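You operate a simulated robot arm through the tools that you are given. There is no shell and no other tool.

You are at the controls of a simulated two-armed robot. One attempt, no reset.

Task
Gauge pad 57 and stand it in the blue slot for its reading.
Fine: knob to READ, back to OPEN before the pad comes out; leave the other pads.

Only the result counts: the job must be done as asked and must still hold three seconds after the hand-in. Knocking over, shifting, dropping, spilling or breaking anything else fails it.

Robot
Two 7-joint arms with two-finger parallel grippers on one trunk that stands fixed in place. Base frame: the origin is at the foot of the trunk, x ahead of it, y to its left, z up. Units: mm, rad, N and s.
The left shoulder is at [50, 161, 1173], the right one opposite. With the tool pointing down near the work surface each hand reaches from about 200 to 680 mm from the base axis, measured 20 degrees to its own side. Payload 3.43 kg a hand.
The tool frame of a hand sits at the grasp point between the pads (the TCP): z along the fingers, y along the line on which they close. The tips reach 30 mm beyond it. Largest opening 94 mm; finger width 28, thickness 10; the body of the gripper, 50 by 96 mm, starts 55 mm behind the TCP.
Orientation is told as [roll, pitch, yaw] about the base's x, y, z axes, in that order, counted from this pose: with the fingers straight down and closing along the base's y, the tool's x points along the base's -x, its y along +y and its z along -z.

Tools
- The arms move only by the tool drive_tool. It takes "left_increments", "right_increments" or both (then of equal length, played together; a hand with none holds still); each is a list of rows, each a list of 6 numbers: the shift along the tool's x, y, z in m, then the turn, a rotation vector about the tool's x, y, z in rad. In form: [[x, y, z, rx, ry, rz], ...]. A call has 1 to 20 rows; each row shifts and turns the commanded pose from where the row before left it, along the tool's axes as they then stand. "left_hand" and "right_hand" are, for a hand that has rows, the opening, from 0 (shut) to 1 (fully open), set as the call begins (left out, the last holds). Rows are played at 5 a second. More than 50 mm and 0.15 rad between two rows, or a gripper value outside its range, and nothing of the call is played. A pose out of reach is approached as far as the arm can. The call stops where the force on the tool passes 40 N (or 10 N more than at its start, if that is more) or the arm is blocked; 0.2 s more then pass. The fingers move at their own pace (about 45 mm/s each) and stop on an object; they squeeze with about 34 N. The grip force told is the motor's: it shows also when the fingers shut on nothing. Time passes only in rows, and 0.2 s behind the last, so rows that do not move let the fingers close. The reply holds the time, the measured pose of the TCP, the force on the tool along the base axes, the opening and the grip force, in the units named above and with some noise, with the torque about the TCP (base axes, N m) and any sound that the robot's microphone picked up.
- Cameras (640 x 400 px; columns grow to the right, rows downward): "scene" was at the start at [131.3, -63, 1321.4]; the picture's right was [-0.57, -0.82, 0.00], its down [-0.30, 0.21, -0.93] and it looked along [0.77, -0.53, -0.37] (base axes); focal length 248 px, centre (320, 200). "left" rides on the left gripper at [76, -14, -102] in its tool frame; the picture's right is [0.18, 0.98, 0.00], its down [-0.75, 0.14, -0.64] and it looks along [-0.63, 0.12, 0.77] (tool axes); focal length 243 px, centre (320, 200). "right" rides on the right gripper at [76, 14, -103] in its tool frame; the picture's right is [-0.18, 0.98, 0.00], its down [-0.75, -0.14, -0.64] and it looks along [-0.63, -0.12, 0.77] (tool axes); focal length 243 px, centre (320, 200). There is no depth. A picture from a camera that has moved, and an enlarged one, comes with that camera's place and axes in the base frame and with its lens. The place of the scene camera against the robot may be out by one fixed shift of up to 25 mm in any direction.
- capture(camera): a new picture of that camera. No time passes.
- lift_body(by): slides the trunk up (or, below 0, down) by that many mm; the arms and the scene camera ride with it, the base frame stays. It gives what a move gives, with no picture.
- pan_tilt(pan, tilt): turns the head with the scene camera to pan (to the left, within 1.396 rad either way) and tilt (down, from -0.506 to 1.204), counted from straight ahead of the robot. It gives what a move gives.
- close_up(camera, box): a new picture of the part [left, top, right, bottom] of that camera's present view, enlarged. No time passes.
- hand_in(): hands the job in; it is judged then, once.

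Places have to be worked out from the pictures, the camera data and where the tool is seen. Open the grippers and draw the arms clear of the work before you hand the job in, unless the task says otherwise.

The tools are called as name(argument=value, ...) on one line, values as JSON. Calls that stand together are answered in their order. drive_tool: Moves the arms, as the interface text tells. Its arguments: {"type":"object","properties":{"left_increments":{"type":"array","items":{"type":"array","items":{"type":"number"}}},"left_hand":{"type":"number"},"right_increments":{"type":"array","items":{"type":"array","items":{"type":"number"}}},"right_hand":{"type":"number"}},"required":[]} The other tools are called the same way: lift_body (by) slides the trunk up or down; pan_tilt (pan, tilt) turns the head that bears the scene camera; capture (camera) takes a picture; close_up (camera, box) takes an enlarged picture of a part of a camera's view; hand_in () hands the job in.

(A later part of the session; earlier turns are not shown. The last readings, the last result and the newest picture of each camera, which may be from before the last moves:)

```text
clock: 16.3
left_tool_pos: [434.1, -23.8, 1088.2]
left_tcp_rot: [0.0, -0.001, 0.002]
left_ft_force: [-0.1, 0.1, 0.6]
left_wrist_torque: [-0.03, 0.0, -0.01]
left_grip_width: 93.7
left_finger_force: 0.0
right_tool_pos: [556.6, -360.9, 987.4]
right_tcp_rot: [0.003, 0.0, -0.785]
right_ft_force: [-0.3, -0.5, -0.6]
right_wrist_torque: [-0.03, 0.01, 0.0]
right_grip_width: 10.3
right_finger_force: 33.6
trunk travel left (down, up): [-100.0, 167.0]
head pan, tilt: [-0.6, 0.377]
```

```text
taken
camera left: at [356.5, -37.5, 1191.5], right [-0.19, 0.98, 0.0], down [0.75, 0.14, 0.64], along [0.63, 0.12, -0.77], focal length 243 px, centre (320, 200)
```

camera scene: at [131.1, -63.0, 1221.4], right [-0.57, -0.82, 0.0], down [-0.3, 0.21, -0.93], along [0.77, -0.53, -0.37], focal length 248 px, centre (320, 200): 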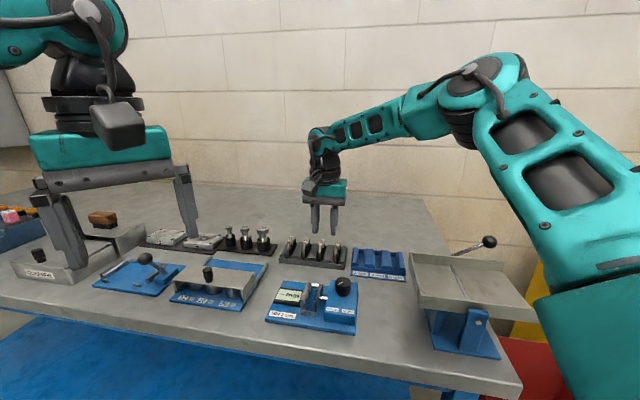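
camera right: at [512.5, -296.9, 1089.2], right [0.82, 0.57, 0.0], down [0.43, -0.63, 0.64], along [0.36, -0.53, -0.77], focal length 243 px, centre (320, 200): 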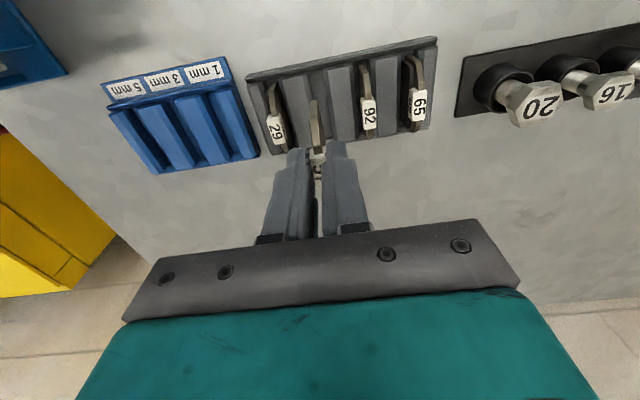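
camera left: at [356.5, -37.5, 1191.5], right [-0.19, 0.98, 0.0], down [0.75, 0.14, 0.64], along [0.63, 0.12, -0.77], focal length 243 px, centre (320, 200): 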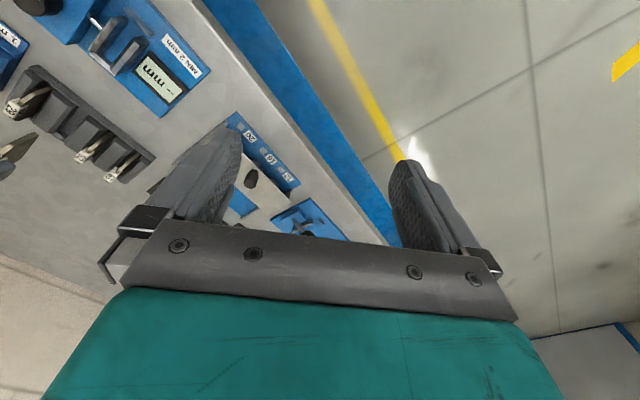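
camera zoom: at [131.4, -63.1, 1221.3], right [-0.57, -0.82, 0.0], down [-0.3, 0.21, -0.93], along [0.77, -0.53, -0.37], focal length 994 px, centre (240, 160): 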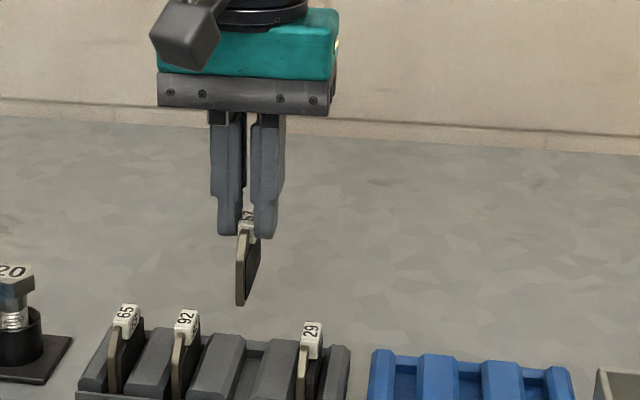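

The pad is lifted cleanly. I'll zoom on the hanging pad to measure its height and length.

close_up(camera="scene", box=[300, 195, 348, 240])

close_up(camera="right", box=[270, 70, 370, 200])

close_up(camera="left", box=[0, 60, 100, 180])

```text
8.89 times, centred on (324, 218) of scene
camera zoom: at [131.4, -63.1, 1221.3], right [-0.57, -0.82, 0.0], down [-0.3, 0.21, -0.93], along [0.77, -0.53, -0.37], focal length 2208 px, centre (284, 44)
```

zoom: 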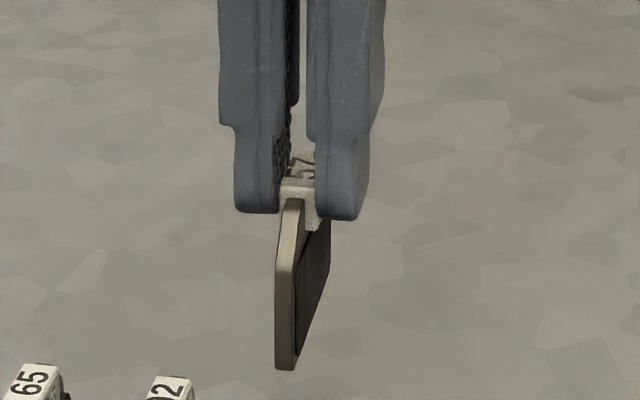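

```text
3.08 times, centred on (320, 135) of right
camera zoom: at [512.5, -296.9, 1089.2], right [0.82, 0.57, 0.0], down [0.43, -0.63, 0.64], along [0.36, -0.53, -0.77], focal length 746 px, centre (320, 400)
```

zoom: 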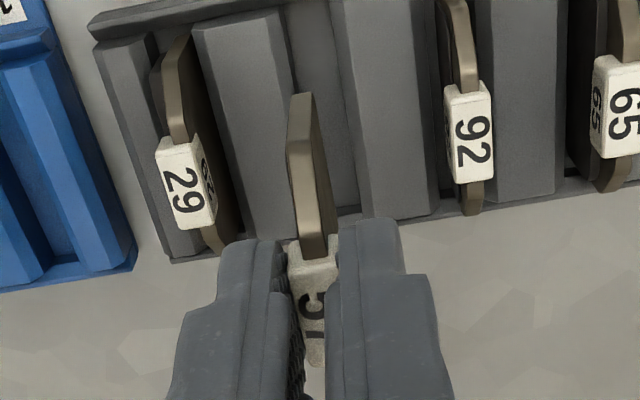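

```text
3.33 times, centred on (50, 120) of left
camera zoom: at [356.5, -37.5, 1191.5], right [-0.19, 0.98, 0.0], down [0.75, 0.14, 0.64], along [0.63, 0.12, -0.77], focal length 809 px, centre (1220, 467)
```

zoom: 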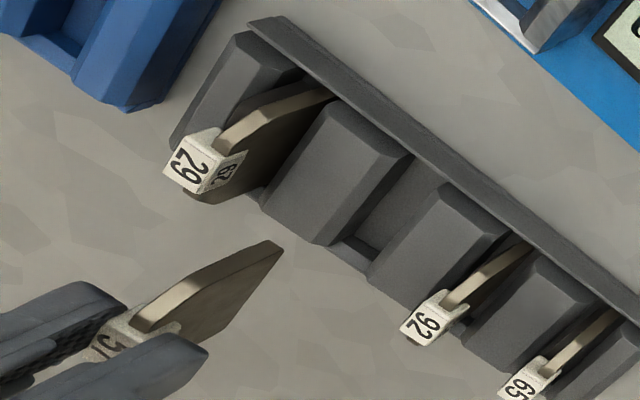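

Pad bottom is about 70 mm below the TCP, with the thin lining on the knob side, plate centred under the tag. I'll carry it at this height to above the gauge gap centre, estimated at (441, -257).

drive_tool(right_increments=[[0.039, -0.0022, 0, 0, 0, 0], [0.039, -0.0022, 0, 0, 0, 0], [0.039, -0.0022, 0, 0, 0, 0], [0.039, -0.0022, 0, 0, 0, 0], [0, 0, 0, 0, 0, 0]])

capture(camera="right")

close_up(camera="right", box=[220, 30, 420, 155])

close_up(camera="scene", box=[260, 220, 388, 330])

close_up(camera="left", box=[20, 0, 220, 125])

```text
clock: 17.5
left_tool_pos: [433.5, -23.3, 1088.7]
left_tcp_rot: [0.0, -0.001, 0.0]
left_ft_force: [0.4, -0.2, 0.6]
left_wrist_torque: [-0.01, 0.0, -0.02]
left_grip_width: 94.0
left_finger_force: 0.0
right_tool_pos: [440.6, -256.7, 985.9]
right_tcp_rot: [0.001, 0.002, -0.785]
right_ft_force: [-0.2, 0.2, -1.0]
right_wrist_torque: [-0.01, -0.01, 0.01]
right_grip_width: 10.0
right_finger_force: 34.1
trunk travel left (down, up): [-100.0, 167.0]
head pan, tilt: [-0.6, 0.377]
```

```text
taken
camera right: at [395.5, -193.0, 1088.9], right [0.82, 0.57, 0.0], down [0.43, -0.63, 0.64], along [0.36, -0.53, -0.77], focal length 243 px, centre (320, 200)
```

right: 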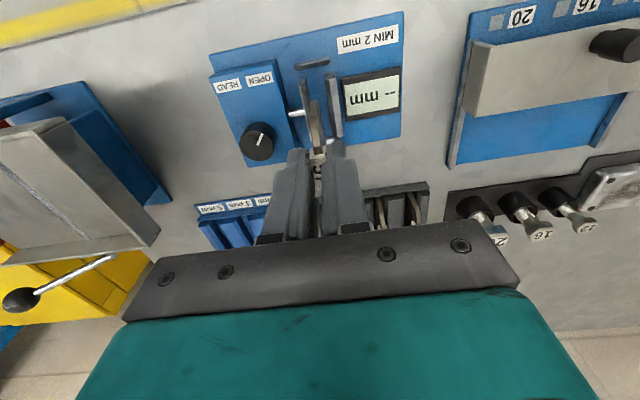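

```text
3.20 times, centred on (320, 92) of right
camera zoom: at [395.5, -193.0, 1088.9], right [0.82, 0.57, 0.0], down [0.43, -0.63, 0.64], along [0.36, -0.53, -0.77], focal length 776 px, centre (320, 544)
```

zoom: 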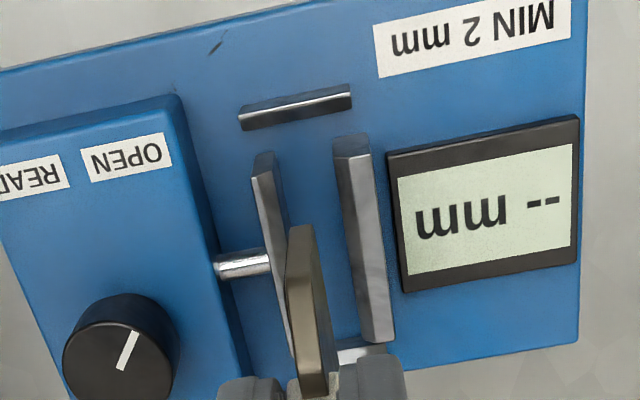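

```text
3.64 times, centred on (324, 275) of scene
camera zoom: at [131.3, -63.1, 1221.3], right [-0.57, -0.82, 0.0], down [-0.3, 0.21, -0.93], along [0.77, -0.53, -0.37], focal length 903 px, centre (306, -73)
```

zoom: 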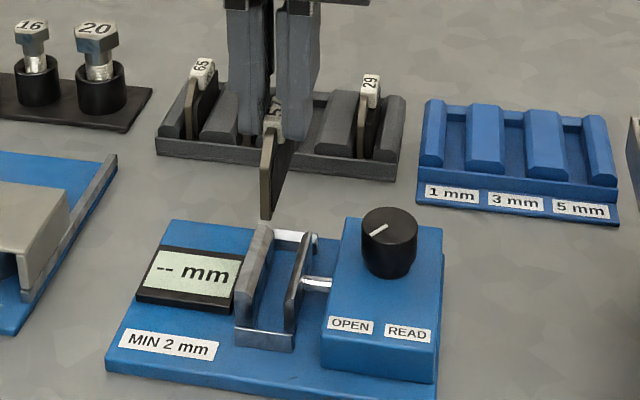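

```text
3.20 times, centred on (120, 62) of left
camera zoom: at [356.5, -37.5, 1191.5], right [-0.19, 0.98, 0.0], down [0.75, 0.14, 0.64], along [0.63, 0.12, -0.77], focal length 776 px, centre (960, 640)
```

zoom: 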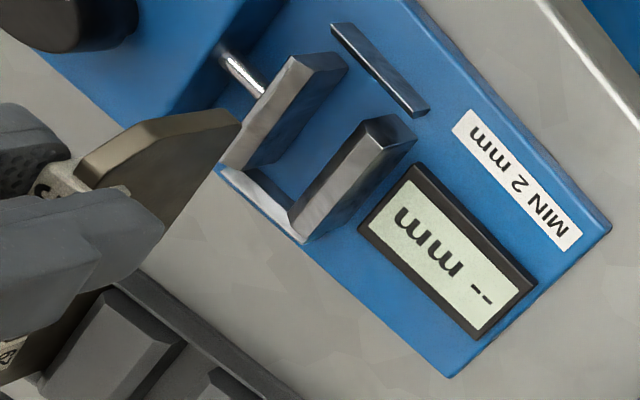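

Over the gauge the pad is nearly centred between jaws (about 1 mm toward the knob side) and mid-length. I'll nudge 1 mm toward the display and descend to just above the jaw tops, then check.

drive_tool(right_increments=[[0, 0.001, 0.01, 0, 0, 0], [0, 0, 0.015, 0, 0, 0], [0, 0, 0.013, 0, 0, 0], [0, 0, 0, 0, 0, 0]])

close_up(camera="right", box=[220, 30, 420, 155])

close_up(camera="scene", box=[270, 240, 366, 320])

close_up(camera="left", box=[40, 0, 180, 88])

```text
clock: 18.5
left_tool_pos: [433.3, -23.0, 1089.3]
left_tcp_rot: [0.0, 0.0, 0.001]
left_ft_force: [0.0, -0.3, -0.4]
left_wrist_torque: [0.01, -0.01, 0.01]
left_grip_width: 94.0
left_finger_force: 0.0
right_tool_pos: [441.9, -256.9, 947.4]
right_tcp_rot: [0.003, 0.003, -0.782]
right_ft_force: [-0.2, 1.3, -1.3]
right_wrist_torque: [0.02, 0.01, -0.02]
right_grip_width: 9.9
right_finger_force: 33.8
trunk travel left (down, up): [-100.0, 167.0]
head pan, tilt: [-0.6, 0.377]
```

```text
3.20 times, centred on (320, 92) of right
camera zoom: at [397.0, -192.9, 1050.5], right [0.82, 0.57, 0.0], down [0.43, -0.63, 0.64], along [0.36, -0.53, -0.77], focal length 776 px, centre (320, 544)
```

zoom: 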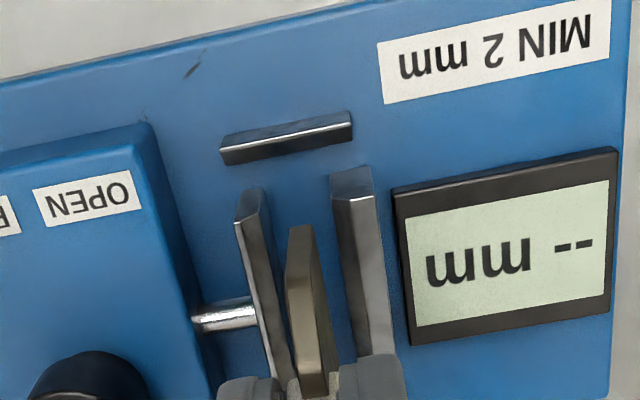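

```text
5.00 times, centred on (318, 280) of scene
camera zoom: at [131.4, -63.1, 1221.4], right [-0.57, -0.82, 0.0], down [-0.3, 0.21, -0.93], along [0.77, -0.53, -0.37], focal length 1242 px, centre (330, -200)
```

zoom: 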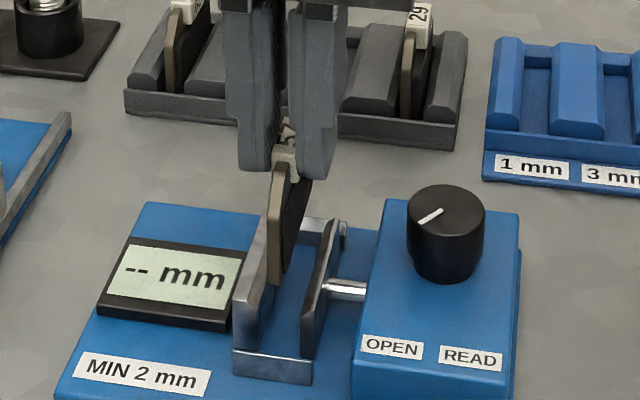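

```text
4.55 times, centred on (110, 44) of left
camera zoom: at [356.5, -37.5, 1191.6], right [-0.19, 0.98, 0.0], down [0.75, 0.14, 0.64], along [0.63, 0.12, -0.77], focal length 1103 px, centre (1274, 909)
```

zoom: 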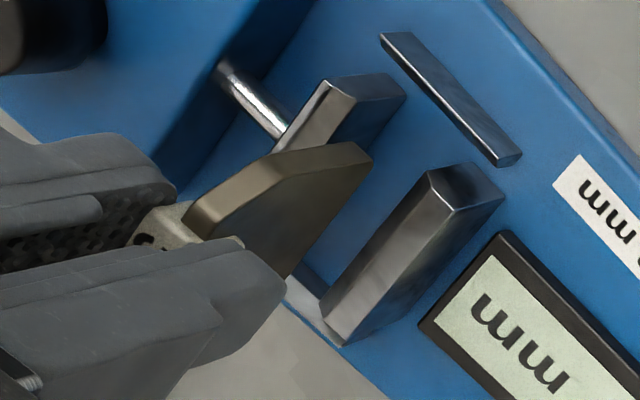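

The pad bottom is just above the jaw tops; the views disagree slightly about the clearance to the fixed jaw, so I'll enlarge both further before lowering.

close_up(camera="right", box=[280, 75, 350, 155])

close_up(camera="scene", box=[310, 268, 350, 318])

close_up(camera="left", box=[90, 10, 154, 80])

```text
5.00 times, centred on (315, 115) of right
camera zoom: at [397.0, -192.9, 1050.5], right [0.82, 0.57, 0.0], down [0.43, -0.63, 0.64], along [0.36, -0.53, -0.77], focal length 1213 px, centre (345, 625)
```

zoom: 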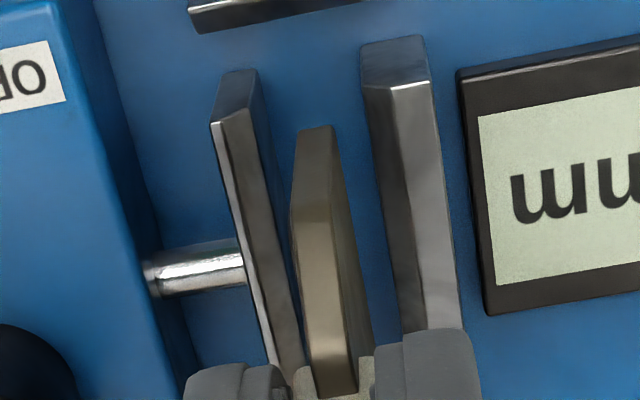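

```text
8.00 times, centred on (330, 293) of scene
camera zoom: at [131.4, -63.1, 1221.4], right [-0.57, -0.82, 0.0], down [-0.3, 0.21, -0.93], along [0.77, -0.53, -0.37], focal length 1987 px, centre (240, -544)
```

zoom: 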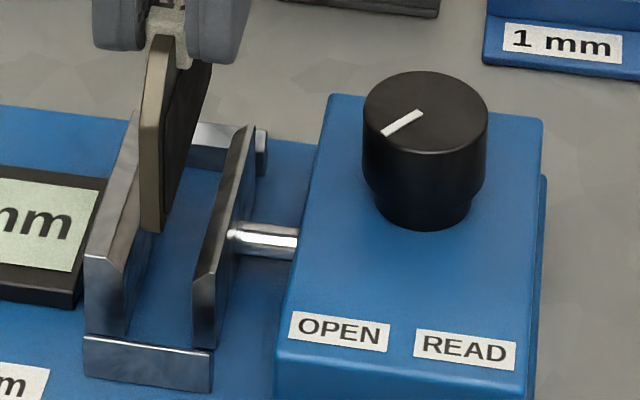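

```text
5.71 times, centred on (122, 45) of left
camera zoom: at [356.5, -37.5, 1191.6], right [-0.19, 0.98, 0.0], down [0.75, 0.14, 0.64], along [0.63, 0.12, -0.77], focal length 1386 px, centre (1451, 1086)
```

zoom: 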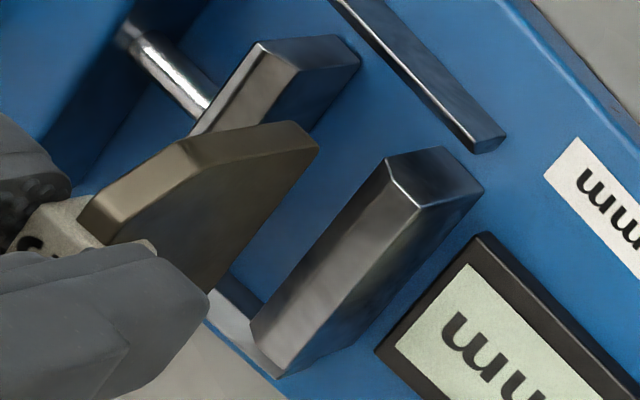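

From the scene view the pad has about 3.4 mm clearance to the fixed jaw and 6.5 mm to the moving jaw. I'll shift back 1.2 mm and lower 20 mm into the gap.

drive_tool(right_increments=[[0, -0.0012, 0, 0, 0, 0], [0, 0, 0.007, 0, 0, 0], [0, 0, 0.007, 0, 0, 0], [0, 0, 0.006, 0, 0, 0], [0, 0, 0, 0, 0, 0]])

close_up(camera="right", box=[280, 75, 350, 155])

close_up(camera="scene", box=[290, 258, 370, 318])

close_up(camera="left", box=[90, 10, 154, 80])

```text
clock: 19.7
left_tool_pos: [432.8, -23.2, 1089.3]
left_tcp_rot: [-0.001, 0.0, 0.002]
left_ft_force: [-0.2, 0.0, -0.6]
left_wrist_torque: [0.0, -0.01, -0.03]
left_grip_width: 94.3
left_finger_force: 0.0
right_tool_pos: [441.1, -255.6, 928.1]
right_tcp_rot: [0.001, 0.002, -0.784]
right_ft_force: [-1.1, 0.2, -0.5]
right_wrist_torque: [-0.01, 0.03, 0.0]
right_grip_width: 10.1
right_finger_force: 33.8
trunk travel left (down, up): [-100.0, 167.0]
head pan, tilt: [-0.6, 0.377]
```

```text
5.00 times, centred on (315, 115) of right
camera zoom: at [396.4, -192.6, 1031.3], right [0.82, 0.57, 0.0], down [0.43, -0.63, 0.64], along [0.36, -0.53, -0.77], focal length 1213 px, centre (345, 625)
```

zoom: 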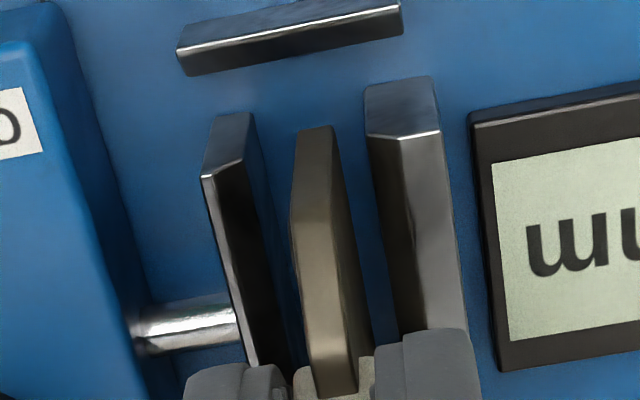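

```text
6.67 times, centred on (330, 288) of scene
camera zoom: at [131.4, -63.1, 1221.3], right [-0.57, -0.82, 0.0], down [-0.3, 0.21, -0.93], along [0.77, -0.53, -0.37], focal length 1656 px, centre (253, -387)
```

zoom: 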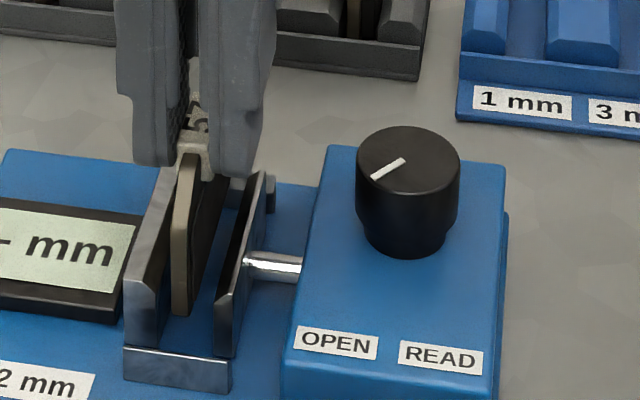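

```text
5.71 times, centred on (122, 45) of left
camera zoom: at [356.5, -37.5, 1191.6], right [-0.19, 0.98, 0.0], down [0.75, 0.14, 0.64], along [0.63, 0.12, -0.77], focal length 1386 px, centre (1451, 1086)
```

zoom: 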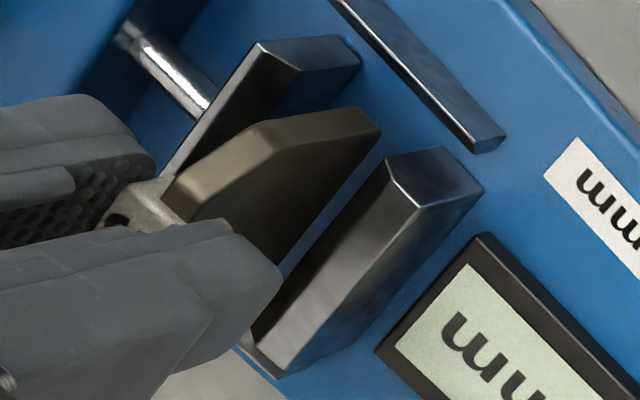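

The pad is between the jaws with no contact force. I'll continue down in small steps until it touches the floor.

drive_tool(right_increments=[[0, 0, 0.003, 0, 0, 0], [0, 0, 0.002, 0, 0, 0], [0, 0, 0.002, 0, 0, 0], [0, 0, 0, 0, 0, 0]])

close_up(camera="scene", box=[290, 258, 370, 318])

close_up(camera="left", box=[90, 10, 154, 80])

```text
clock: 20.7
left_tool_pos: [431.8, -21.3, 1088.3]
left_tcp_rot: [-0.001, -0.001, 0.002]
left_ft_force: [0.5, -0.3, 0.2]
left_wrist_torque: [0.03, 0.02, 0.01]
left_grip_width: 93.9
left_finger_force: 0.3
right_tool_pos: [440.6, -257.8, 921.6]
right_tcp_rot: [0.003, 0.0, -0.786]
right_ft_force: [-4.1, 3.1, -0.4]
right_wrist_torque: [0.21, 0.22, 0.03]
right_grip_width: 10.3
right_finger_force: 34.1
trunk travel left (down, up): [-100.0, 167.0]
head pan, tilt: [-0.6, 0.377]
```

```text
6.67 times, centred on (330, 288) of scene
camera zoom: at [131.0, -62.7, 1221.4], right [-0.57, -0.82, 0.0], down [-0.3, 0.21, -0.93], along [0.77, -0.53, -0.37], focal length 1656 px, centre (253, -387)
```

zoom: 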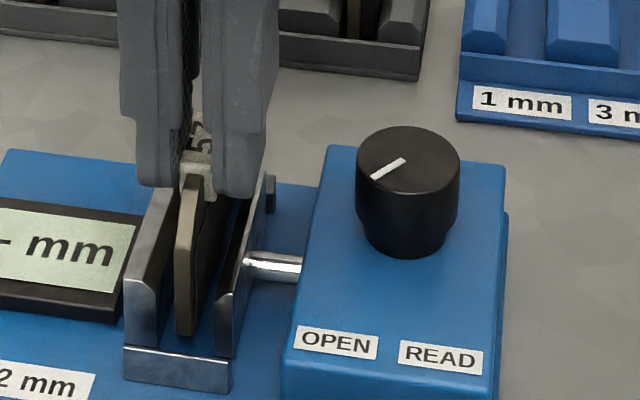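

```text
5.71 times, centred on (122, 45) of left
camera zoom: at [356.1, -37.1, 1191.7], right [-0.19, 0.98, 0.0], down [0.75, 0.14, 0.64], along [0.63, 0.12, -0.77], focal length 1386 px, centre (1451, 1086)
```

zoom: 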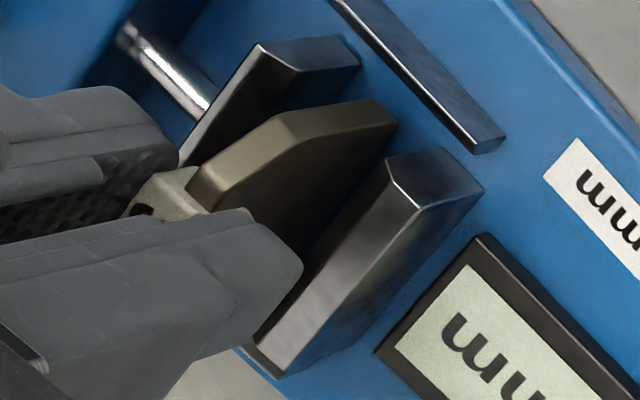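

A sideways force of about 5 N toward the front shows the pad's rear edge leaning on the rear stop. I'll ease it 2 mm toward the front and recheck.

drive_tool(right_increments=[[0.001, 0, 0, 0, 0, 0], [0.001, 0, 0, 0, 0, 0], [0, 0, 0, 0, 0, 0], [0, 0, 0, 0, 0, 0]])

close_up(camera="right", box=[280, 75, 350, 155])

```text
clock: 21.7
left_tool_pos: [434.2, -23.7, 1088.7]
left_tcp_rot: [-0.001, 0.0, 0.001]
left_ft_force: [-0.3, 0.6, -0.1]
left_wrist_torque: [-0.01, -0.01, 0.0]
left_grip_width: 93.7
left_finger_force: 0.1
right_tool_pos: [441.2, -256.7, 921.6]
right_tcp_rot: [0.001, 0.004, -0.785]
right_ft_force: [0.4, 0.4, -1.1]
right_wrist_torque: [0.02, 0.03, -0.01]
right_grip_width: 9.9
right_finger_force: 34.4
trunk travel left (down, up): [-100.0, 167.0]
head pan, tilt: [-0.6, 0.377]
```

```text
5.00 times, centred on (315, 115) of right
camera zoom: at [394.9, -192.0, 1024.0], right [0.82, 0.57, 0.0], down [0.43, -0.63, 0.64], along [0.36, -0.53, -0.77], focal length 1213 px, centre (345, 625)
```

zoom: 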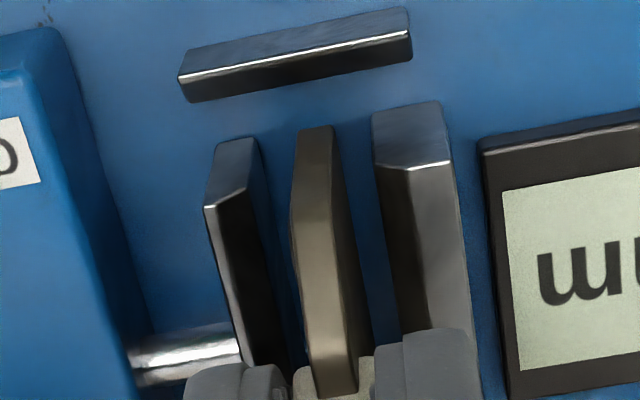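

Force is gone; the front stop is still about 8 mm from the pad's front edge. I'll shift another 3 mm to the front and keep lowering gently.

drive_tool(right_increments=[[0.003, 0, 0, 0, 0, 0], [0, 0, 0.002, 0, 0, 0], [0, 0, 0.002, 0, 0, 0], [0, 0, 0, 0, 0, 0]])

close_up(camera="right", box=[280, 75, 350, 155])

close_up(camera="scene", box=[290, 258, 370, 318])

```text
clock: 22.7
left_tool_pos: [433.0, -22.7, 1089.2]
left_tcp_rot: [-0.001, 0.0, 0.002]
left_ft_force: [0.4, -0.6, 0.4]
left_wrist_torque: [0.01, -0.02, -0.03]
left_grip_width: 93.9
left_finger_force: 0.1
right_tool_pos: [437.9, -252.4, 917.2]
right_tcp_rot: [0.0, 0.004, -0.784]
right_ft_force: [0.0, -0.3, 0.4]
right_wrist_torque: [0.02, -0.02, 0.01]
right_grip_width: 9.9
right_finger_force: 33.8
trunk travel left (down, up): [-100.0, 167.0]
head pan, tilt: [-0.6, 0.377]
```

```text
5.00 times, centred on (315, 115) of right
camera zoom: at [392.6, -189.5, 1019.7], right [0.82, 0.57, 0.0], down [0.43, -0.63, 0.64], along [0.36, -0.53, -0.77], focal length 1213 px, centre (345, 625)
```

zoom: 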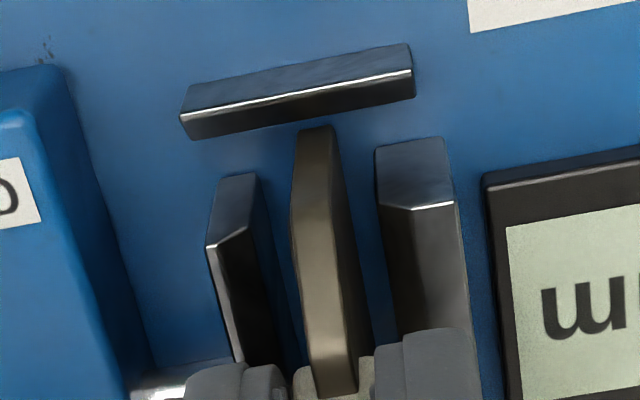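

```text
6.67 times, centred on (330, 288) of scene
camera zoom: at [131.3, -63.0, 1221.4], right [-0.57, -0.82, 0.0], down [-0.3, 0.21, -0.93], along [0.77, -0.53, -0.37], focal length 1656 px, centre (253, -387)
```

zoom: 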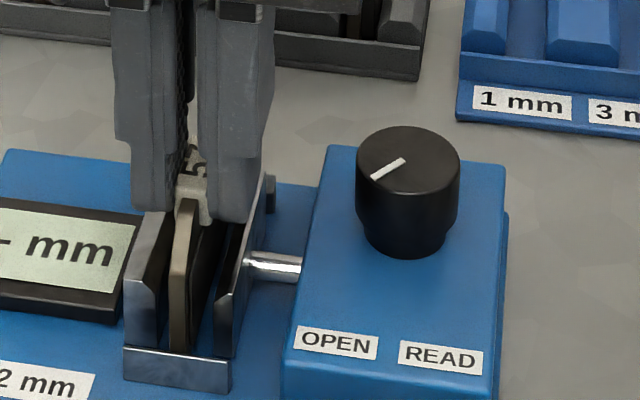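

Now about 2 mm from the front stop and no contact. I'll shift back 1 mm and keep lowering in 1.5 mm steps to find the floor.

drive_tool(right_increments=[[-0.001, 0, 0.0015, 0, 0, 0], [0, 0, 0.0015, 0, 0, 0], [0, 0, 0, 0, 0, 0]])

close_up(camera="scene", box=[290, 258, 370, 318])

```text
clock: 23.5
left_tool_pos: [431.4, -22.6, 1090.5]
left_tcp_rot: [-0.002, -0.001, 0.003]
left_ft_force: [0.2, -0.2, -0.3]
left_wrist_torque: [-0.02, 0.0, 0.0]
left_grip_width: 94.1
left_finger_force: 0.0
right_tool_pos: [439.1, -253.4, 917.3]
right_tcp_rot: [0.006, -0.002, -0.783]
right_ft_force: [-3.9, 0.6, 20.4]
right_wrist_torque: [0.28, 0.55, 0.03]
right_grip_width: 10.2
right_finger_force: 34.3
trunk travel left (down, up): [-100.0, 167.0]
head pan, tilt: [-0.6, 0.377]
```

```text
6.67 times, centred on (330, 288) of scene
camera zoom: at [129.6, -62.3, 1221.9], right [-0.57, -0.82, 0.0], down [-0.3, 0.21, -0.93], along [0.77, -0.53, -0.37], focal length 1656 px, centre (253, -387)
```

zoom: 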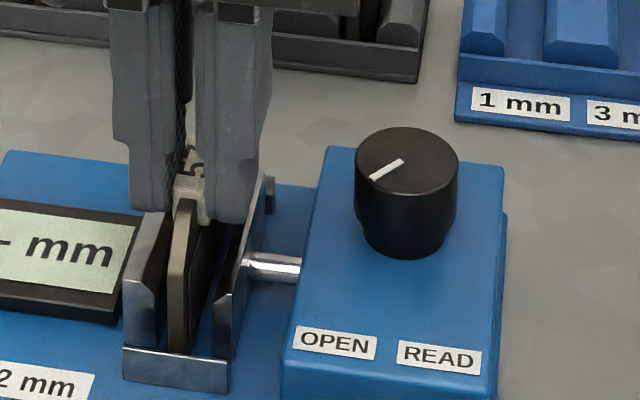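

Contact with the floor: 20 N upward at TCP 917.3, pad standing between jaws and stops. I'll back off 2 mm to unload, then open the fingers to about 26 mm.

drive_tool(right_increments=[[0, 0, -0.001, 0, 0, 0], [0, 0, -0.001, 0, 0, 0], [0, 0, 0, 0, 0, 0]])

drive_tool(right_increments=[[0, 0, 0, 0, 0, 0], [0, 0, 0, 0, 0, 0], [0, 0, 0, 0, 0, 0]], right_hand=0.28)

close_up(camera="right", box=[250, 75, 390, 195])

close_up(camera="scene", box=[290, 258, 370, 318])

close_up(camera="left", box=[70, 0, 166, 80])

```text
clock: 24.3
left_tool_pos: [432.4, -22.4, 1088.7]
left_tcp_rot: [-0.002, 0.0, 0.002]
left_ft_force: [-0.5, -0.6, 0.0]
left_wrist_torque: [-0.01, 0.01, -0.03]
left_grip_width: 93.8
left_finger_force: 0.0
right_tool_pos: [436.6, -254.4, 917.4]
right_tcp_rot: [0.005, 0.0, -0.783]
right_ft_force: [0.0, 3.4, 12.2]
right_wrist_torque: [0.11, -0.15, 0.04]
right_grip_width: 10.0
right_finger_force: 33.7
trunk travel left (down, up): [-100.0, 167.0]
head pan, tilt: [-0.6, 0.377]
```

```text
clock: 25.1
left_tool_pos: [433.3, -21.7, 1088.3]
left_tcp_rot: [-0.001, 0.0, 0.002]
left_ft_force: [0.9, 0.3, 0.3]
left_wrist_torque: [0.01, -0.03, 0.01]
left_grip_width: 94.1
left_finger_force: 0.0
right_tool_pos: [438.5, -254.0, 916.5]
right_tcp_rot: [0.002, 0.003, -0.784]
right_ft_force: [-0.9, 0.1, 0.4]
right_wrist_torque: [0.0, 0.03, -0.05]
right_grip_width: 26.4
right_finger_force: 0.0
trunk travel left (down, up): [-100.0, 167.0]
head pan, tilt: [-0.6, 0.377]
```

```text
3.33 times, centred on (320, 135) of right
camera zoom: at [393.4, -190.4, 1018.8], right [0.82, 0.57, 0.0], down [0.43, -0.63, 0.64], along [0.36, -0.53, -0.77], focal length 809 px, centre (320, 417)
```

zoom: 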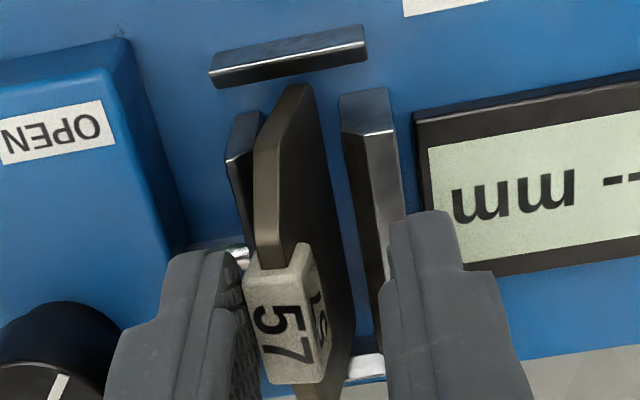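

```text
6.67 times, centred on (330, 288) of scene
camera zoom: at [131.3, -63.0, 1221.3], right [-0.57, -0.82, 0.0], down [-0.3, 0.21, -0.93], along [0.77, -0.53, -0.37], focal length 1656 px, centre (253, -387)
```

zoom: 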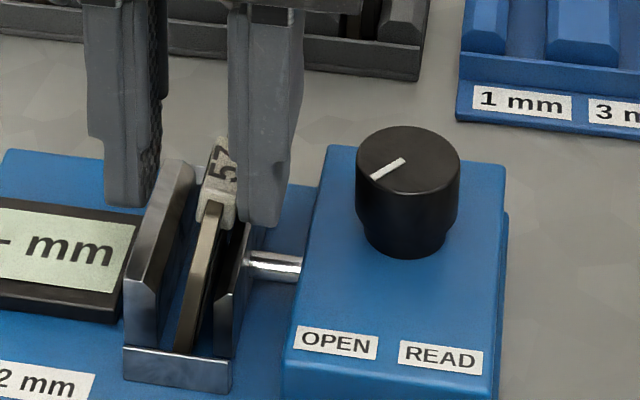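

```text
5.00 times, centred on (118, 40) of left
camera zoom: at [356.4, -37.4, 1191.6], right [-0.19, 0.98, 0.0], down [0.75, 0.14, 0.64], along [0.63, 0.12, -0.77], focal length 1213 px, centre (1330, 1000)
```

zoom: 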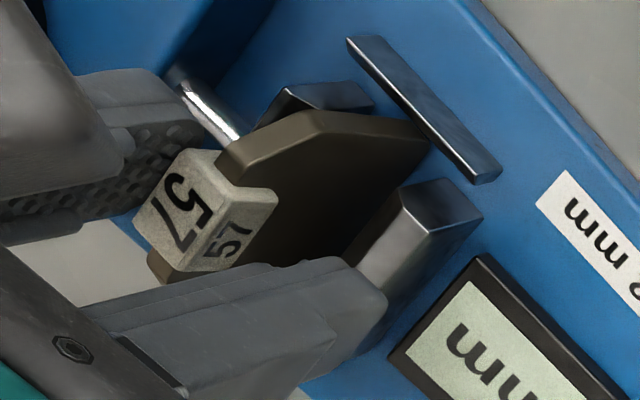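

After release the pad leaned toward the moving jaw. I'd rather have it upright against the fixed jaw, so I'll re-grip, shift it toward the fixed jaw until light contact, and release there.

drive_tool(right_increments=[[0, 0, 0, 0, 0, 0], [0, 0, 0, 0, 0, 0], [0, 0, 0, 0, 0, 0]], right_hand=0)

close_up(camera="right", box=[250, 75, 390, 195])

close_up(camera="scene", box=[290, 258, 370, 318])

```text
clock: 25.9
left_tool_pos: [434.3, -22.0, 1088.5]
left_tcp_rot: [-0.001, -0.001, 0.002]
left_ft_force: [0.7, -0.1, 0.0]
left_wrist_torque: [0.02, 0.0, 0.02]
left_grip_width: 93.9
left_finger_force: 0.0
right_tool_pos: [438.3, -253.8, 917.5]
right_tcp_rot: [0.0, 0.002, -0.784]
right_ft_force: [0.4, 0.8, 1.3]
right_wrist_torque: [-0.02, 0.0, -0.01]
right_grip_width: 10.3
right_finger_force: 34.1
trunk travel left (down, up): [-100.0, 167.0]
head pan, tilt: [-0.6, 0.377]
```

```text
3.33 times, centred on (320, 135) of right
camera zoom: at [393.5, -190.3, 1018.9], right [0.82, 0.57, 0.0], down [0.43, -0.63, 0.64], along [0.36, -0.53, -0.77], focal length 809 px, centre (320, 417)
```

zoom: 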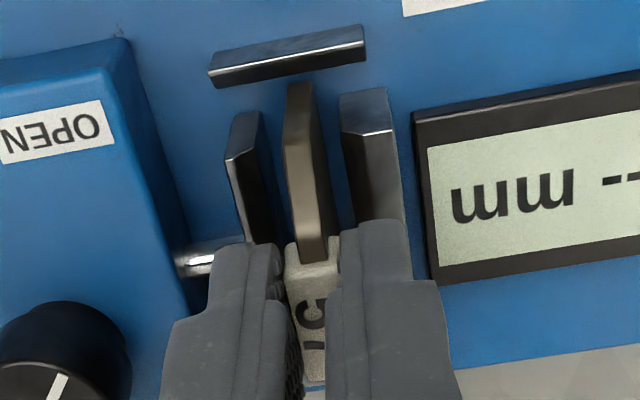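

```text
6.67 times, centred on (330, 288) of scene
camera zoom: at [131.3, -63.1, 1221.3], right [-0.57, -0.82, 0.0], down [-0.3, 0.21, -0.93], along [0.77, -0.53, -0.37], focal length 1656 px, centre (253, -387)
```

zoom: 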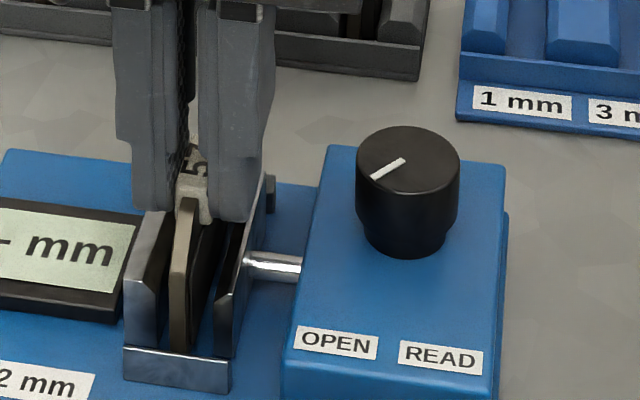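

Re-gripped upright. I'll raise 1.5 mm, tilt the pad about 3° so that its top leans toward the fixed jaw, and shift it toward that jaw until it touches.

drive_tool(right_increments=[[0, 0, -0.0015, 0, 0, 0], [0, 0.002, 0, 0.025, 0, 0], [0, 0.002, 0, 0.025, 0, 0], [0, 0.001, 0, 0, 0, 0], [0, 0.001, 0, 0, 0, 0], [0, 0, 0, 0, 0, 0]])

close_up(camera="right", box=[250, 75, 390, 195])

close_up(camera="scene", box=[290, 258, 370, 318])

```text
clock: 27.3
left_tool_pos: [433.7, -24.0, 1088.4]
left_tcp_rot: [0.0, 0.001, 0.001]
left_ft_force: [-0.1, 0.2, 0.3]
left_wrist_torque: [0.02, 0.0, 0.01]
left_grip_width: 94.3
left_finger_force: 0.1
right_tool_pos: [443.5, -249.8, 917.2]
right_tcp_rot: [-0.049, 0.002, -0.783]
right_ft_force: [-0.1, -1.0, 0.3]
right_wrist_torque: [0.01, -0.02, -0.03]
right_grip_width: 9.9
right_finger_force: 34.1
trunk travel left (down, up): [-100.0, 167.0]
head pan, tilt: [-0.6, 0.377]
```

```text
3.33 times, centred on (320, 135) of right
camera zoom: at [401.3, -182.1, 1020.3], right [0.82, 0.56, -0.05], down [0.46, -0.61, 0.65], along [0.34, -0.55, -0.76], focal length 809 px, centre (320, 417)
```

zoom: 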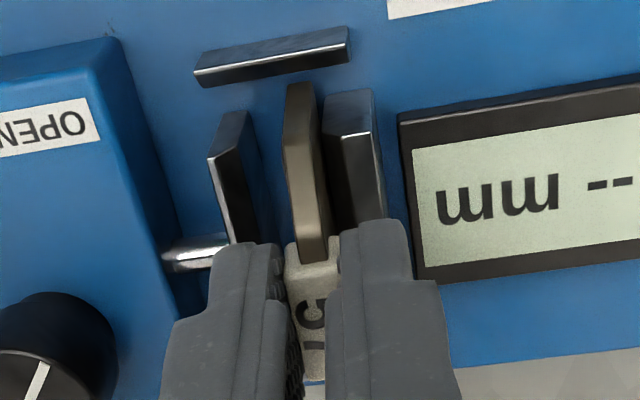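

```text
6.67 times, centred on (330, 288) of scene
camera zoom: at [131.4, -63.1, 1221.3], right [-0.57, -0.82, 0.0], down [-0.3, 0.21, -0.93], along [0.77, -0.53, -0.37], focal length 1656 px, centre (253, -387)
```

zoom: 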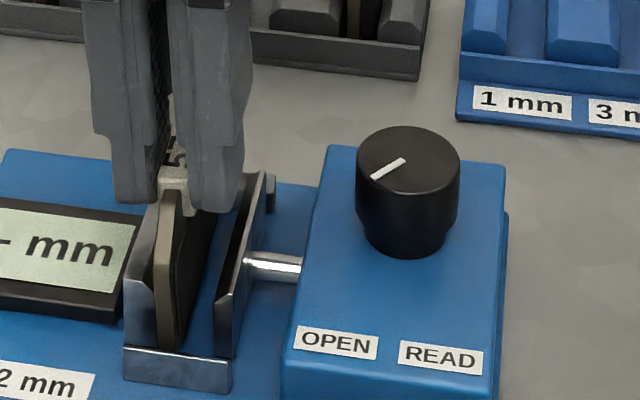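

The plate is almost at the fixed jaw and no force yet. I'll press 1 mm further, then lower to the floor.

drive_tool(right_increments=[[0, 0.001, 0, 0, 0, 0], [0, 0, 0.001, 0, 0, 0], [0, 0, 0.001, 0, 0, 0], [0, 0, 0, 0, 0, 0]])

```text
clock: 28.3
left_tool_pos: [432.9, -22.2, 1088.2]
left_tcp_rot: [0.0, 0.0, 0.002]
left_ft_force: [-0.4, -0.6, 0.2]
left_wrist_torque: [-0.02, -0.02, 0.0]
left_grip_width: 94.0
left_finger_force: 0.1
right_tool_pos: [444.2, -249.5, 916.9]
right_tcp_rot: [-0.047, 0.002, -0.785]
right_ft_force: [-0.5, 0.2, 1.7]
right_wrist_torque: [0.04, 0.03, 0.0]
right_grip_width: 10.2
right_finger_force: 34.1
trunk travel left (down, up): [-100.0, 167.0]
head pan, tilt: [-0.6, 0.377]
```

Light floor contact (1.7 N). One more 1 mm toward the jaw, then I'll release and look.

drive_tool(right_increments=[[0, 0.001, 0, 0, 0, 0], [0, 0.0005, 0.0005, 0, 0, 0], [0, 0, 0, 0, 0, 0]])

drive_tool(right_increments=[[0, 0, 0, 0, 0, 0], [0, 0, 0, 0, 0, 0], [0, 0, 0, 0, 0, 0]], right_hand=0.28)

close_up(camera="right", box=[250, 75, 390, 195])

close_up(camera="scene", box=[290, 258, 370, 318])

close_up(camera="left", box=[70, 0, 166, 80])

```text
clock: 29.1
left_tool_pos: [431.7, -21.9, 1088.9]
left_tcp_rot: [0.0, -0.001, 0.001]
left_ft_force: [-0.1, -0.6, -0.4]
left_wrist_torque: [-0.04, 0.02, -0.02]
left_grip_width: 93.9
left_finger_force: 0.2
right_tool_pos: [444.6, -248.9, 917.2]
right_tcp_rot: [-0.049, 0.001, -0.785]
right_ft_force: [-6.2, -6.5, 10.4]
right_wrist_torque: [-0.2, 0.33, -0.1]
right_grip_width: 9.8
right_finger_force: 33.8
trunk travel left (down, up): [-100.0, 167.0]
head pan, tilt: [-0.6, 0.377]
```

```text
clock: 29.9
left_tool_pos: [433.0, -23.6, 1089.4]
left_tcp_rot: [0.0, 0.002, 0.002]
left_ft_force: [0.3, 0.0, 0.9]
left_wrist_torque: [0.01, 0.0, 0.05]
left_grip_width: 93.8
left_finger_force: 0.1
right_tool_pos: [444.4, -247.7, 915.6]
right_tcp_rot: [-0.049, 0.001, -0.785]
right_ft_force: [0.4, -0.1, -0.1]
right_wrist_torque: [0.0, -0.02, 0.01]
right_grip_width: 26.4
right_finger_force: 0.0
trunk travel left (down, up): [-100.0, 167.0]
head pan, tilt: [-0.6, 0.377]
```

```text
3.33 times, centred on (320, 135) of right
camera zoom: at [403.2, -181.1, 1017.2], right [0.82, 0.57, -0.05], down [0.46, -0.61, 0.65], along [0.34, -0.55, -0.76], focal length 809 px, centre (320, 417)
```

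zoom: 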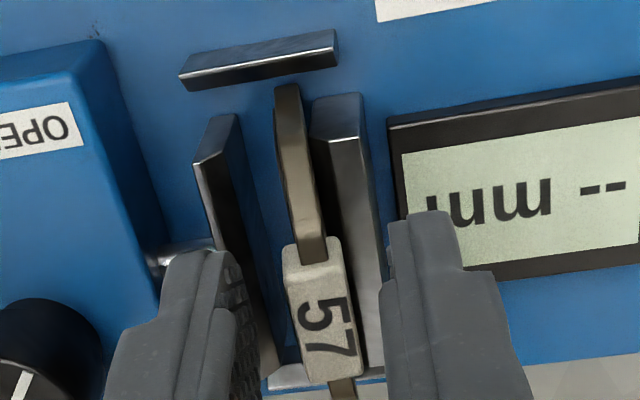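

```text
6.67 times, centred on (330, 288) of scene
camera zoom: at [131.3, -63.0, 1221.3], right [-0.57, -0.82, 0.0], down [-0.3, 0.21, -0.93], along [0.77, -0.53, -0.37], focal length 1656 px, centre (253, -387)
```

zoom: 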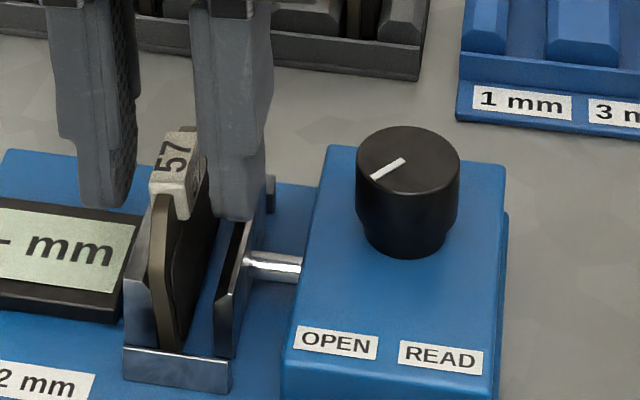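

```text
5.00 times, centred on (118, 40) of left
camera zoom: at [356.4, -37.4, 1191.6], right [-0.19, 0.98, 0.0], down [0.75, 0.14, 0.64], along [0.63, 0.12, -0.77], focal length 1213 px, centre (1330, 1000)
```

zoom: 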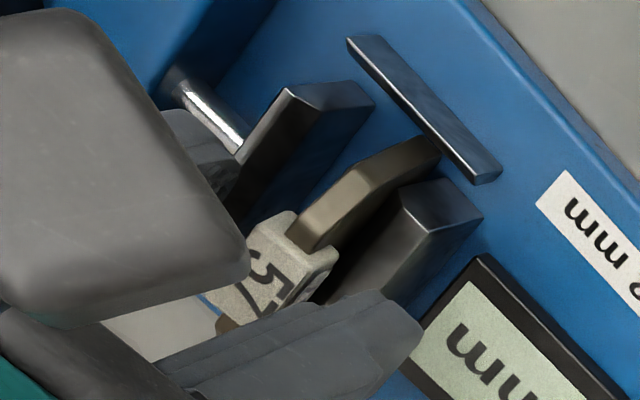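

The pad now stands leaning slightly on the fixed jaw, free of the fingers. I'll lift clear, remove the tilt, and then go look at the knob.

drive_tool(right_increments=[[0, 0, -0.01, 0, 0, 0], [0, 0, -0.02, 0, 0, 0], [0, 0, -0.02, 0, 0, 0], [0, 0, -0.02, -0.025, 0, 0], [0, 0, 0, -0.025, 0, 0], [0, 0, 0, 0, 0, 0]], right_hand=0.28)

close_up(camera="right", box=[200, 20, 440, 170])

close_up(camera="scene", box=[270, 238, 390, 328])

```text
clock: 31.3
left_tool_pos: [433.5, -23.3, 1088.4]
left_tcp_rot: [-0.002, 0.0, 0.004]
left_ft_force: [-0.2, -0.2, 0.3]
left_wrist_torque: [0.04, 0.03, -0.05]
left_grip_width: 94.0
left_finger_force: 0.2
right_tool_pos: [447.4, -246.8, 986.0]
right_tcp_rot: [0.001, 0.002, -0.785]
right_ft_force: [0.4, -0.3, -0.1]
right_wrist_torque: [-0.02, -0.01, -0.02]
right_grip_width: 26.3
right_finger_force: 0.1
trunk travel left (down, up): [-100.0, 167.0]
head pan, tilt: [-0.6, 0.377]
```

```text
2.67 times, centred on (320, 95) of right
camera zoom: at [401.5, -183.2, 1088.0], right [0.82, 0.57, 0.0], down [0.43, -0.63, 0.64], along [0.36, -0.53, -0.77], focal length 647 px, centre (320, 480)
```

zoom: 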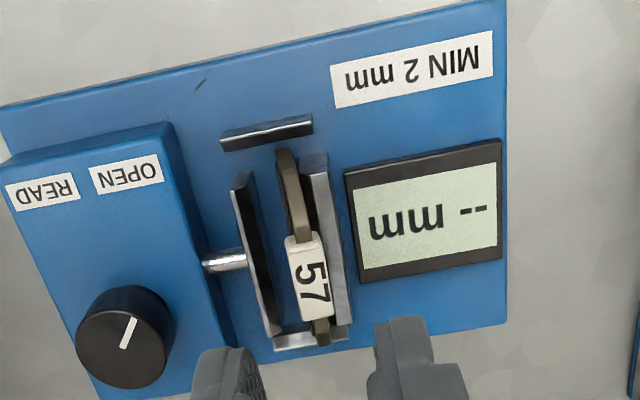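

```text
4.44 times, centred on (330, 283) of scene
camera zoom: at [131.3, -63.0, 1221.4], right [-0.57, -0.82, 0.0], down [-0.3, 0.21, -0.93], along [0.77, -0.53, -0.37], focal length 1104 px, centre (276, -169)
```

zoom: 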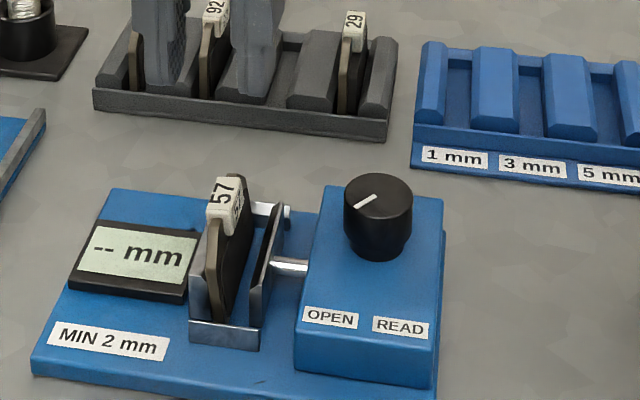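

Pad 57 stands in the gauge with its tag at about (443, -250, 898); display still "-- mm". I'll move above the knob (406, -303) and open the fingers to about 50 mm.

drive_tool(right_increments=[[-0.0052, -0.0344, 0, 0, 0, 0], [-0.0052, -0.0344, 0, 0, 0, 0], [0, 0, 0.02, 0, 0, 0], [0, 0, 0.01, 0, 0, 0], [0, 0, 0, 0, 0, 0]], right_hand=0.53)

close_up(camera="right", box=[240, 50, 400, 170])

close_up(camera="scene", box=[290, 228, 390, 303])

```text
clock: 32.5
left_tool_pos: [433.6, -23.4, 1087.7]
left_tcp_rot: [0.001, 0.002, 0.003]
left_ft_force: [0.5, 0.1, -0.2]
left_wrist_torque: [0.02, -0.01, 0.0]
left_grip_width: 94.1
left_finger_force: 0.0
right_tool_pos: [404.6, -303.0, 955.1]
right_tcp_rot: [0.002, 0.003, -0.783]
right_ft_force: [-0.3, 0.3, 0.1]
right_wrist_torque: [0.0, -0.01, 0.03]
right_grip_width: 49.6
right_finger_force: 0.0
trunk travel left (down, up): [-100.0, 167.0]
head pan, tilt: [-0.6, 0.377]
```

```text
3.33 times, centred on (320, 110) of right
camera zoom: at [360.0, -238.3, 1057.6], right [0.82, 0.57, 0.0], down [0.43, -0.63, 0.64], along [0.36, -0.53, -0.77], focal length 809 px, centre (320, 500)
```

zoom: 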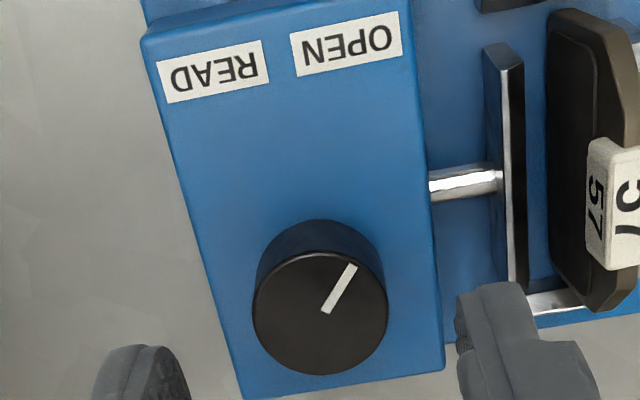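

```text
5.33 times, centred on (340, 266) of scene
camera zoom: at [131.2, -63.1, 1221.4], right [-0.57, -0.82, 0.0], down [-0.3, 0.21, -0.93], along [0.77, -0.53, -0.37], focal length 1325 px, centre (213, -149)
```

zoom: 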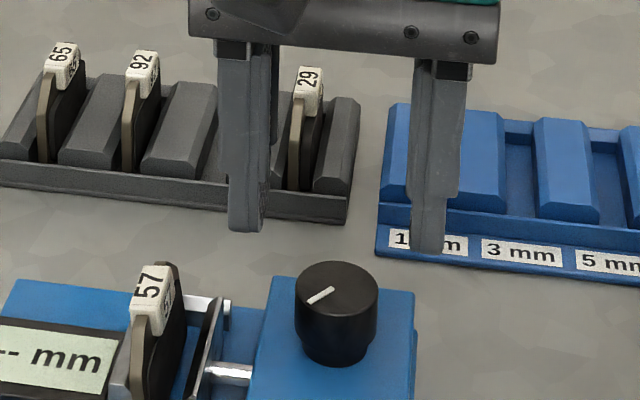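

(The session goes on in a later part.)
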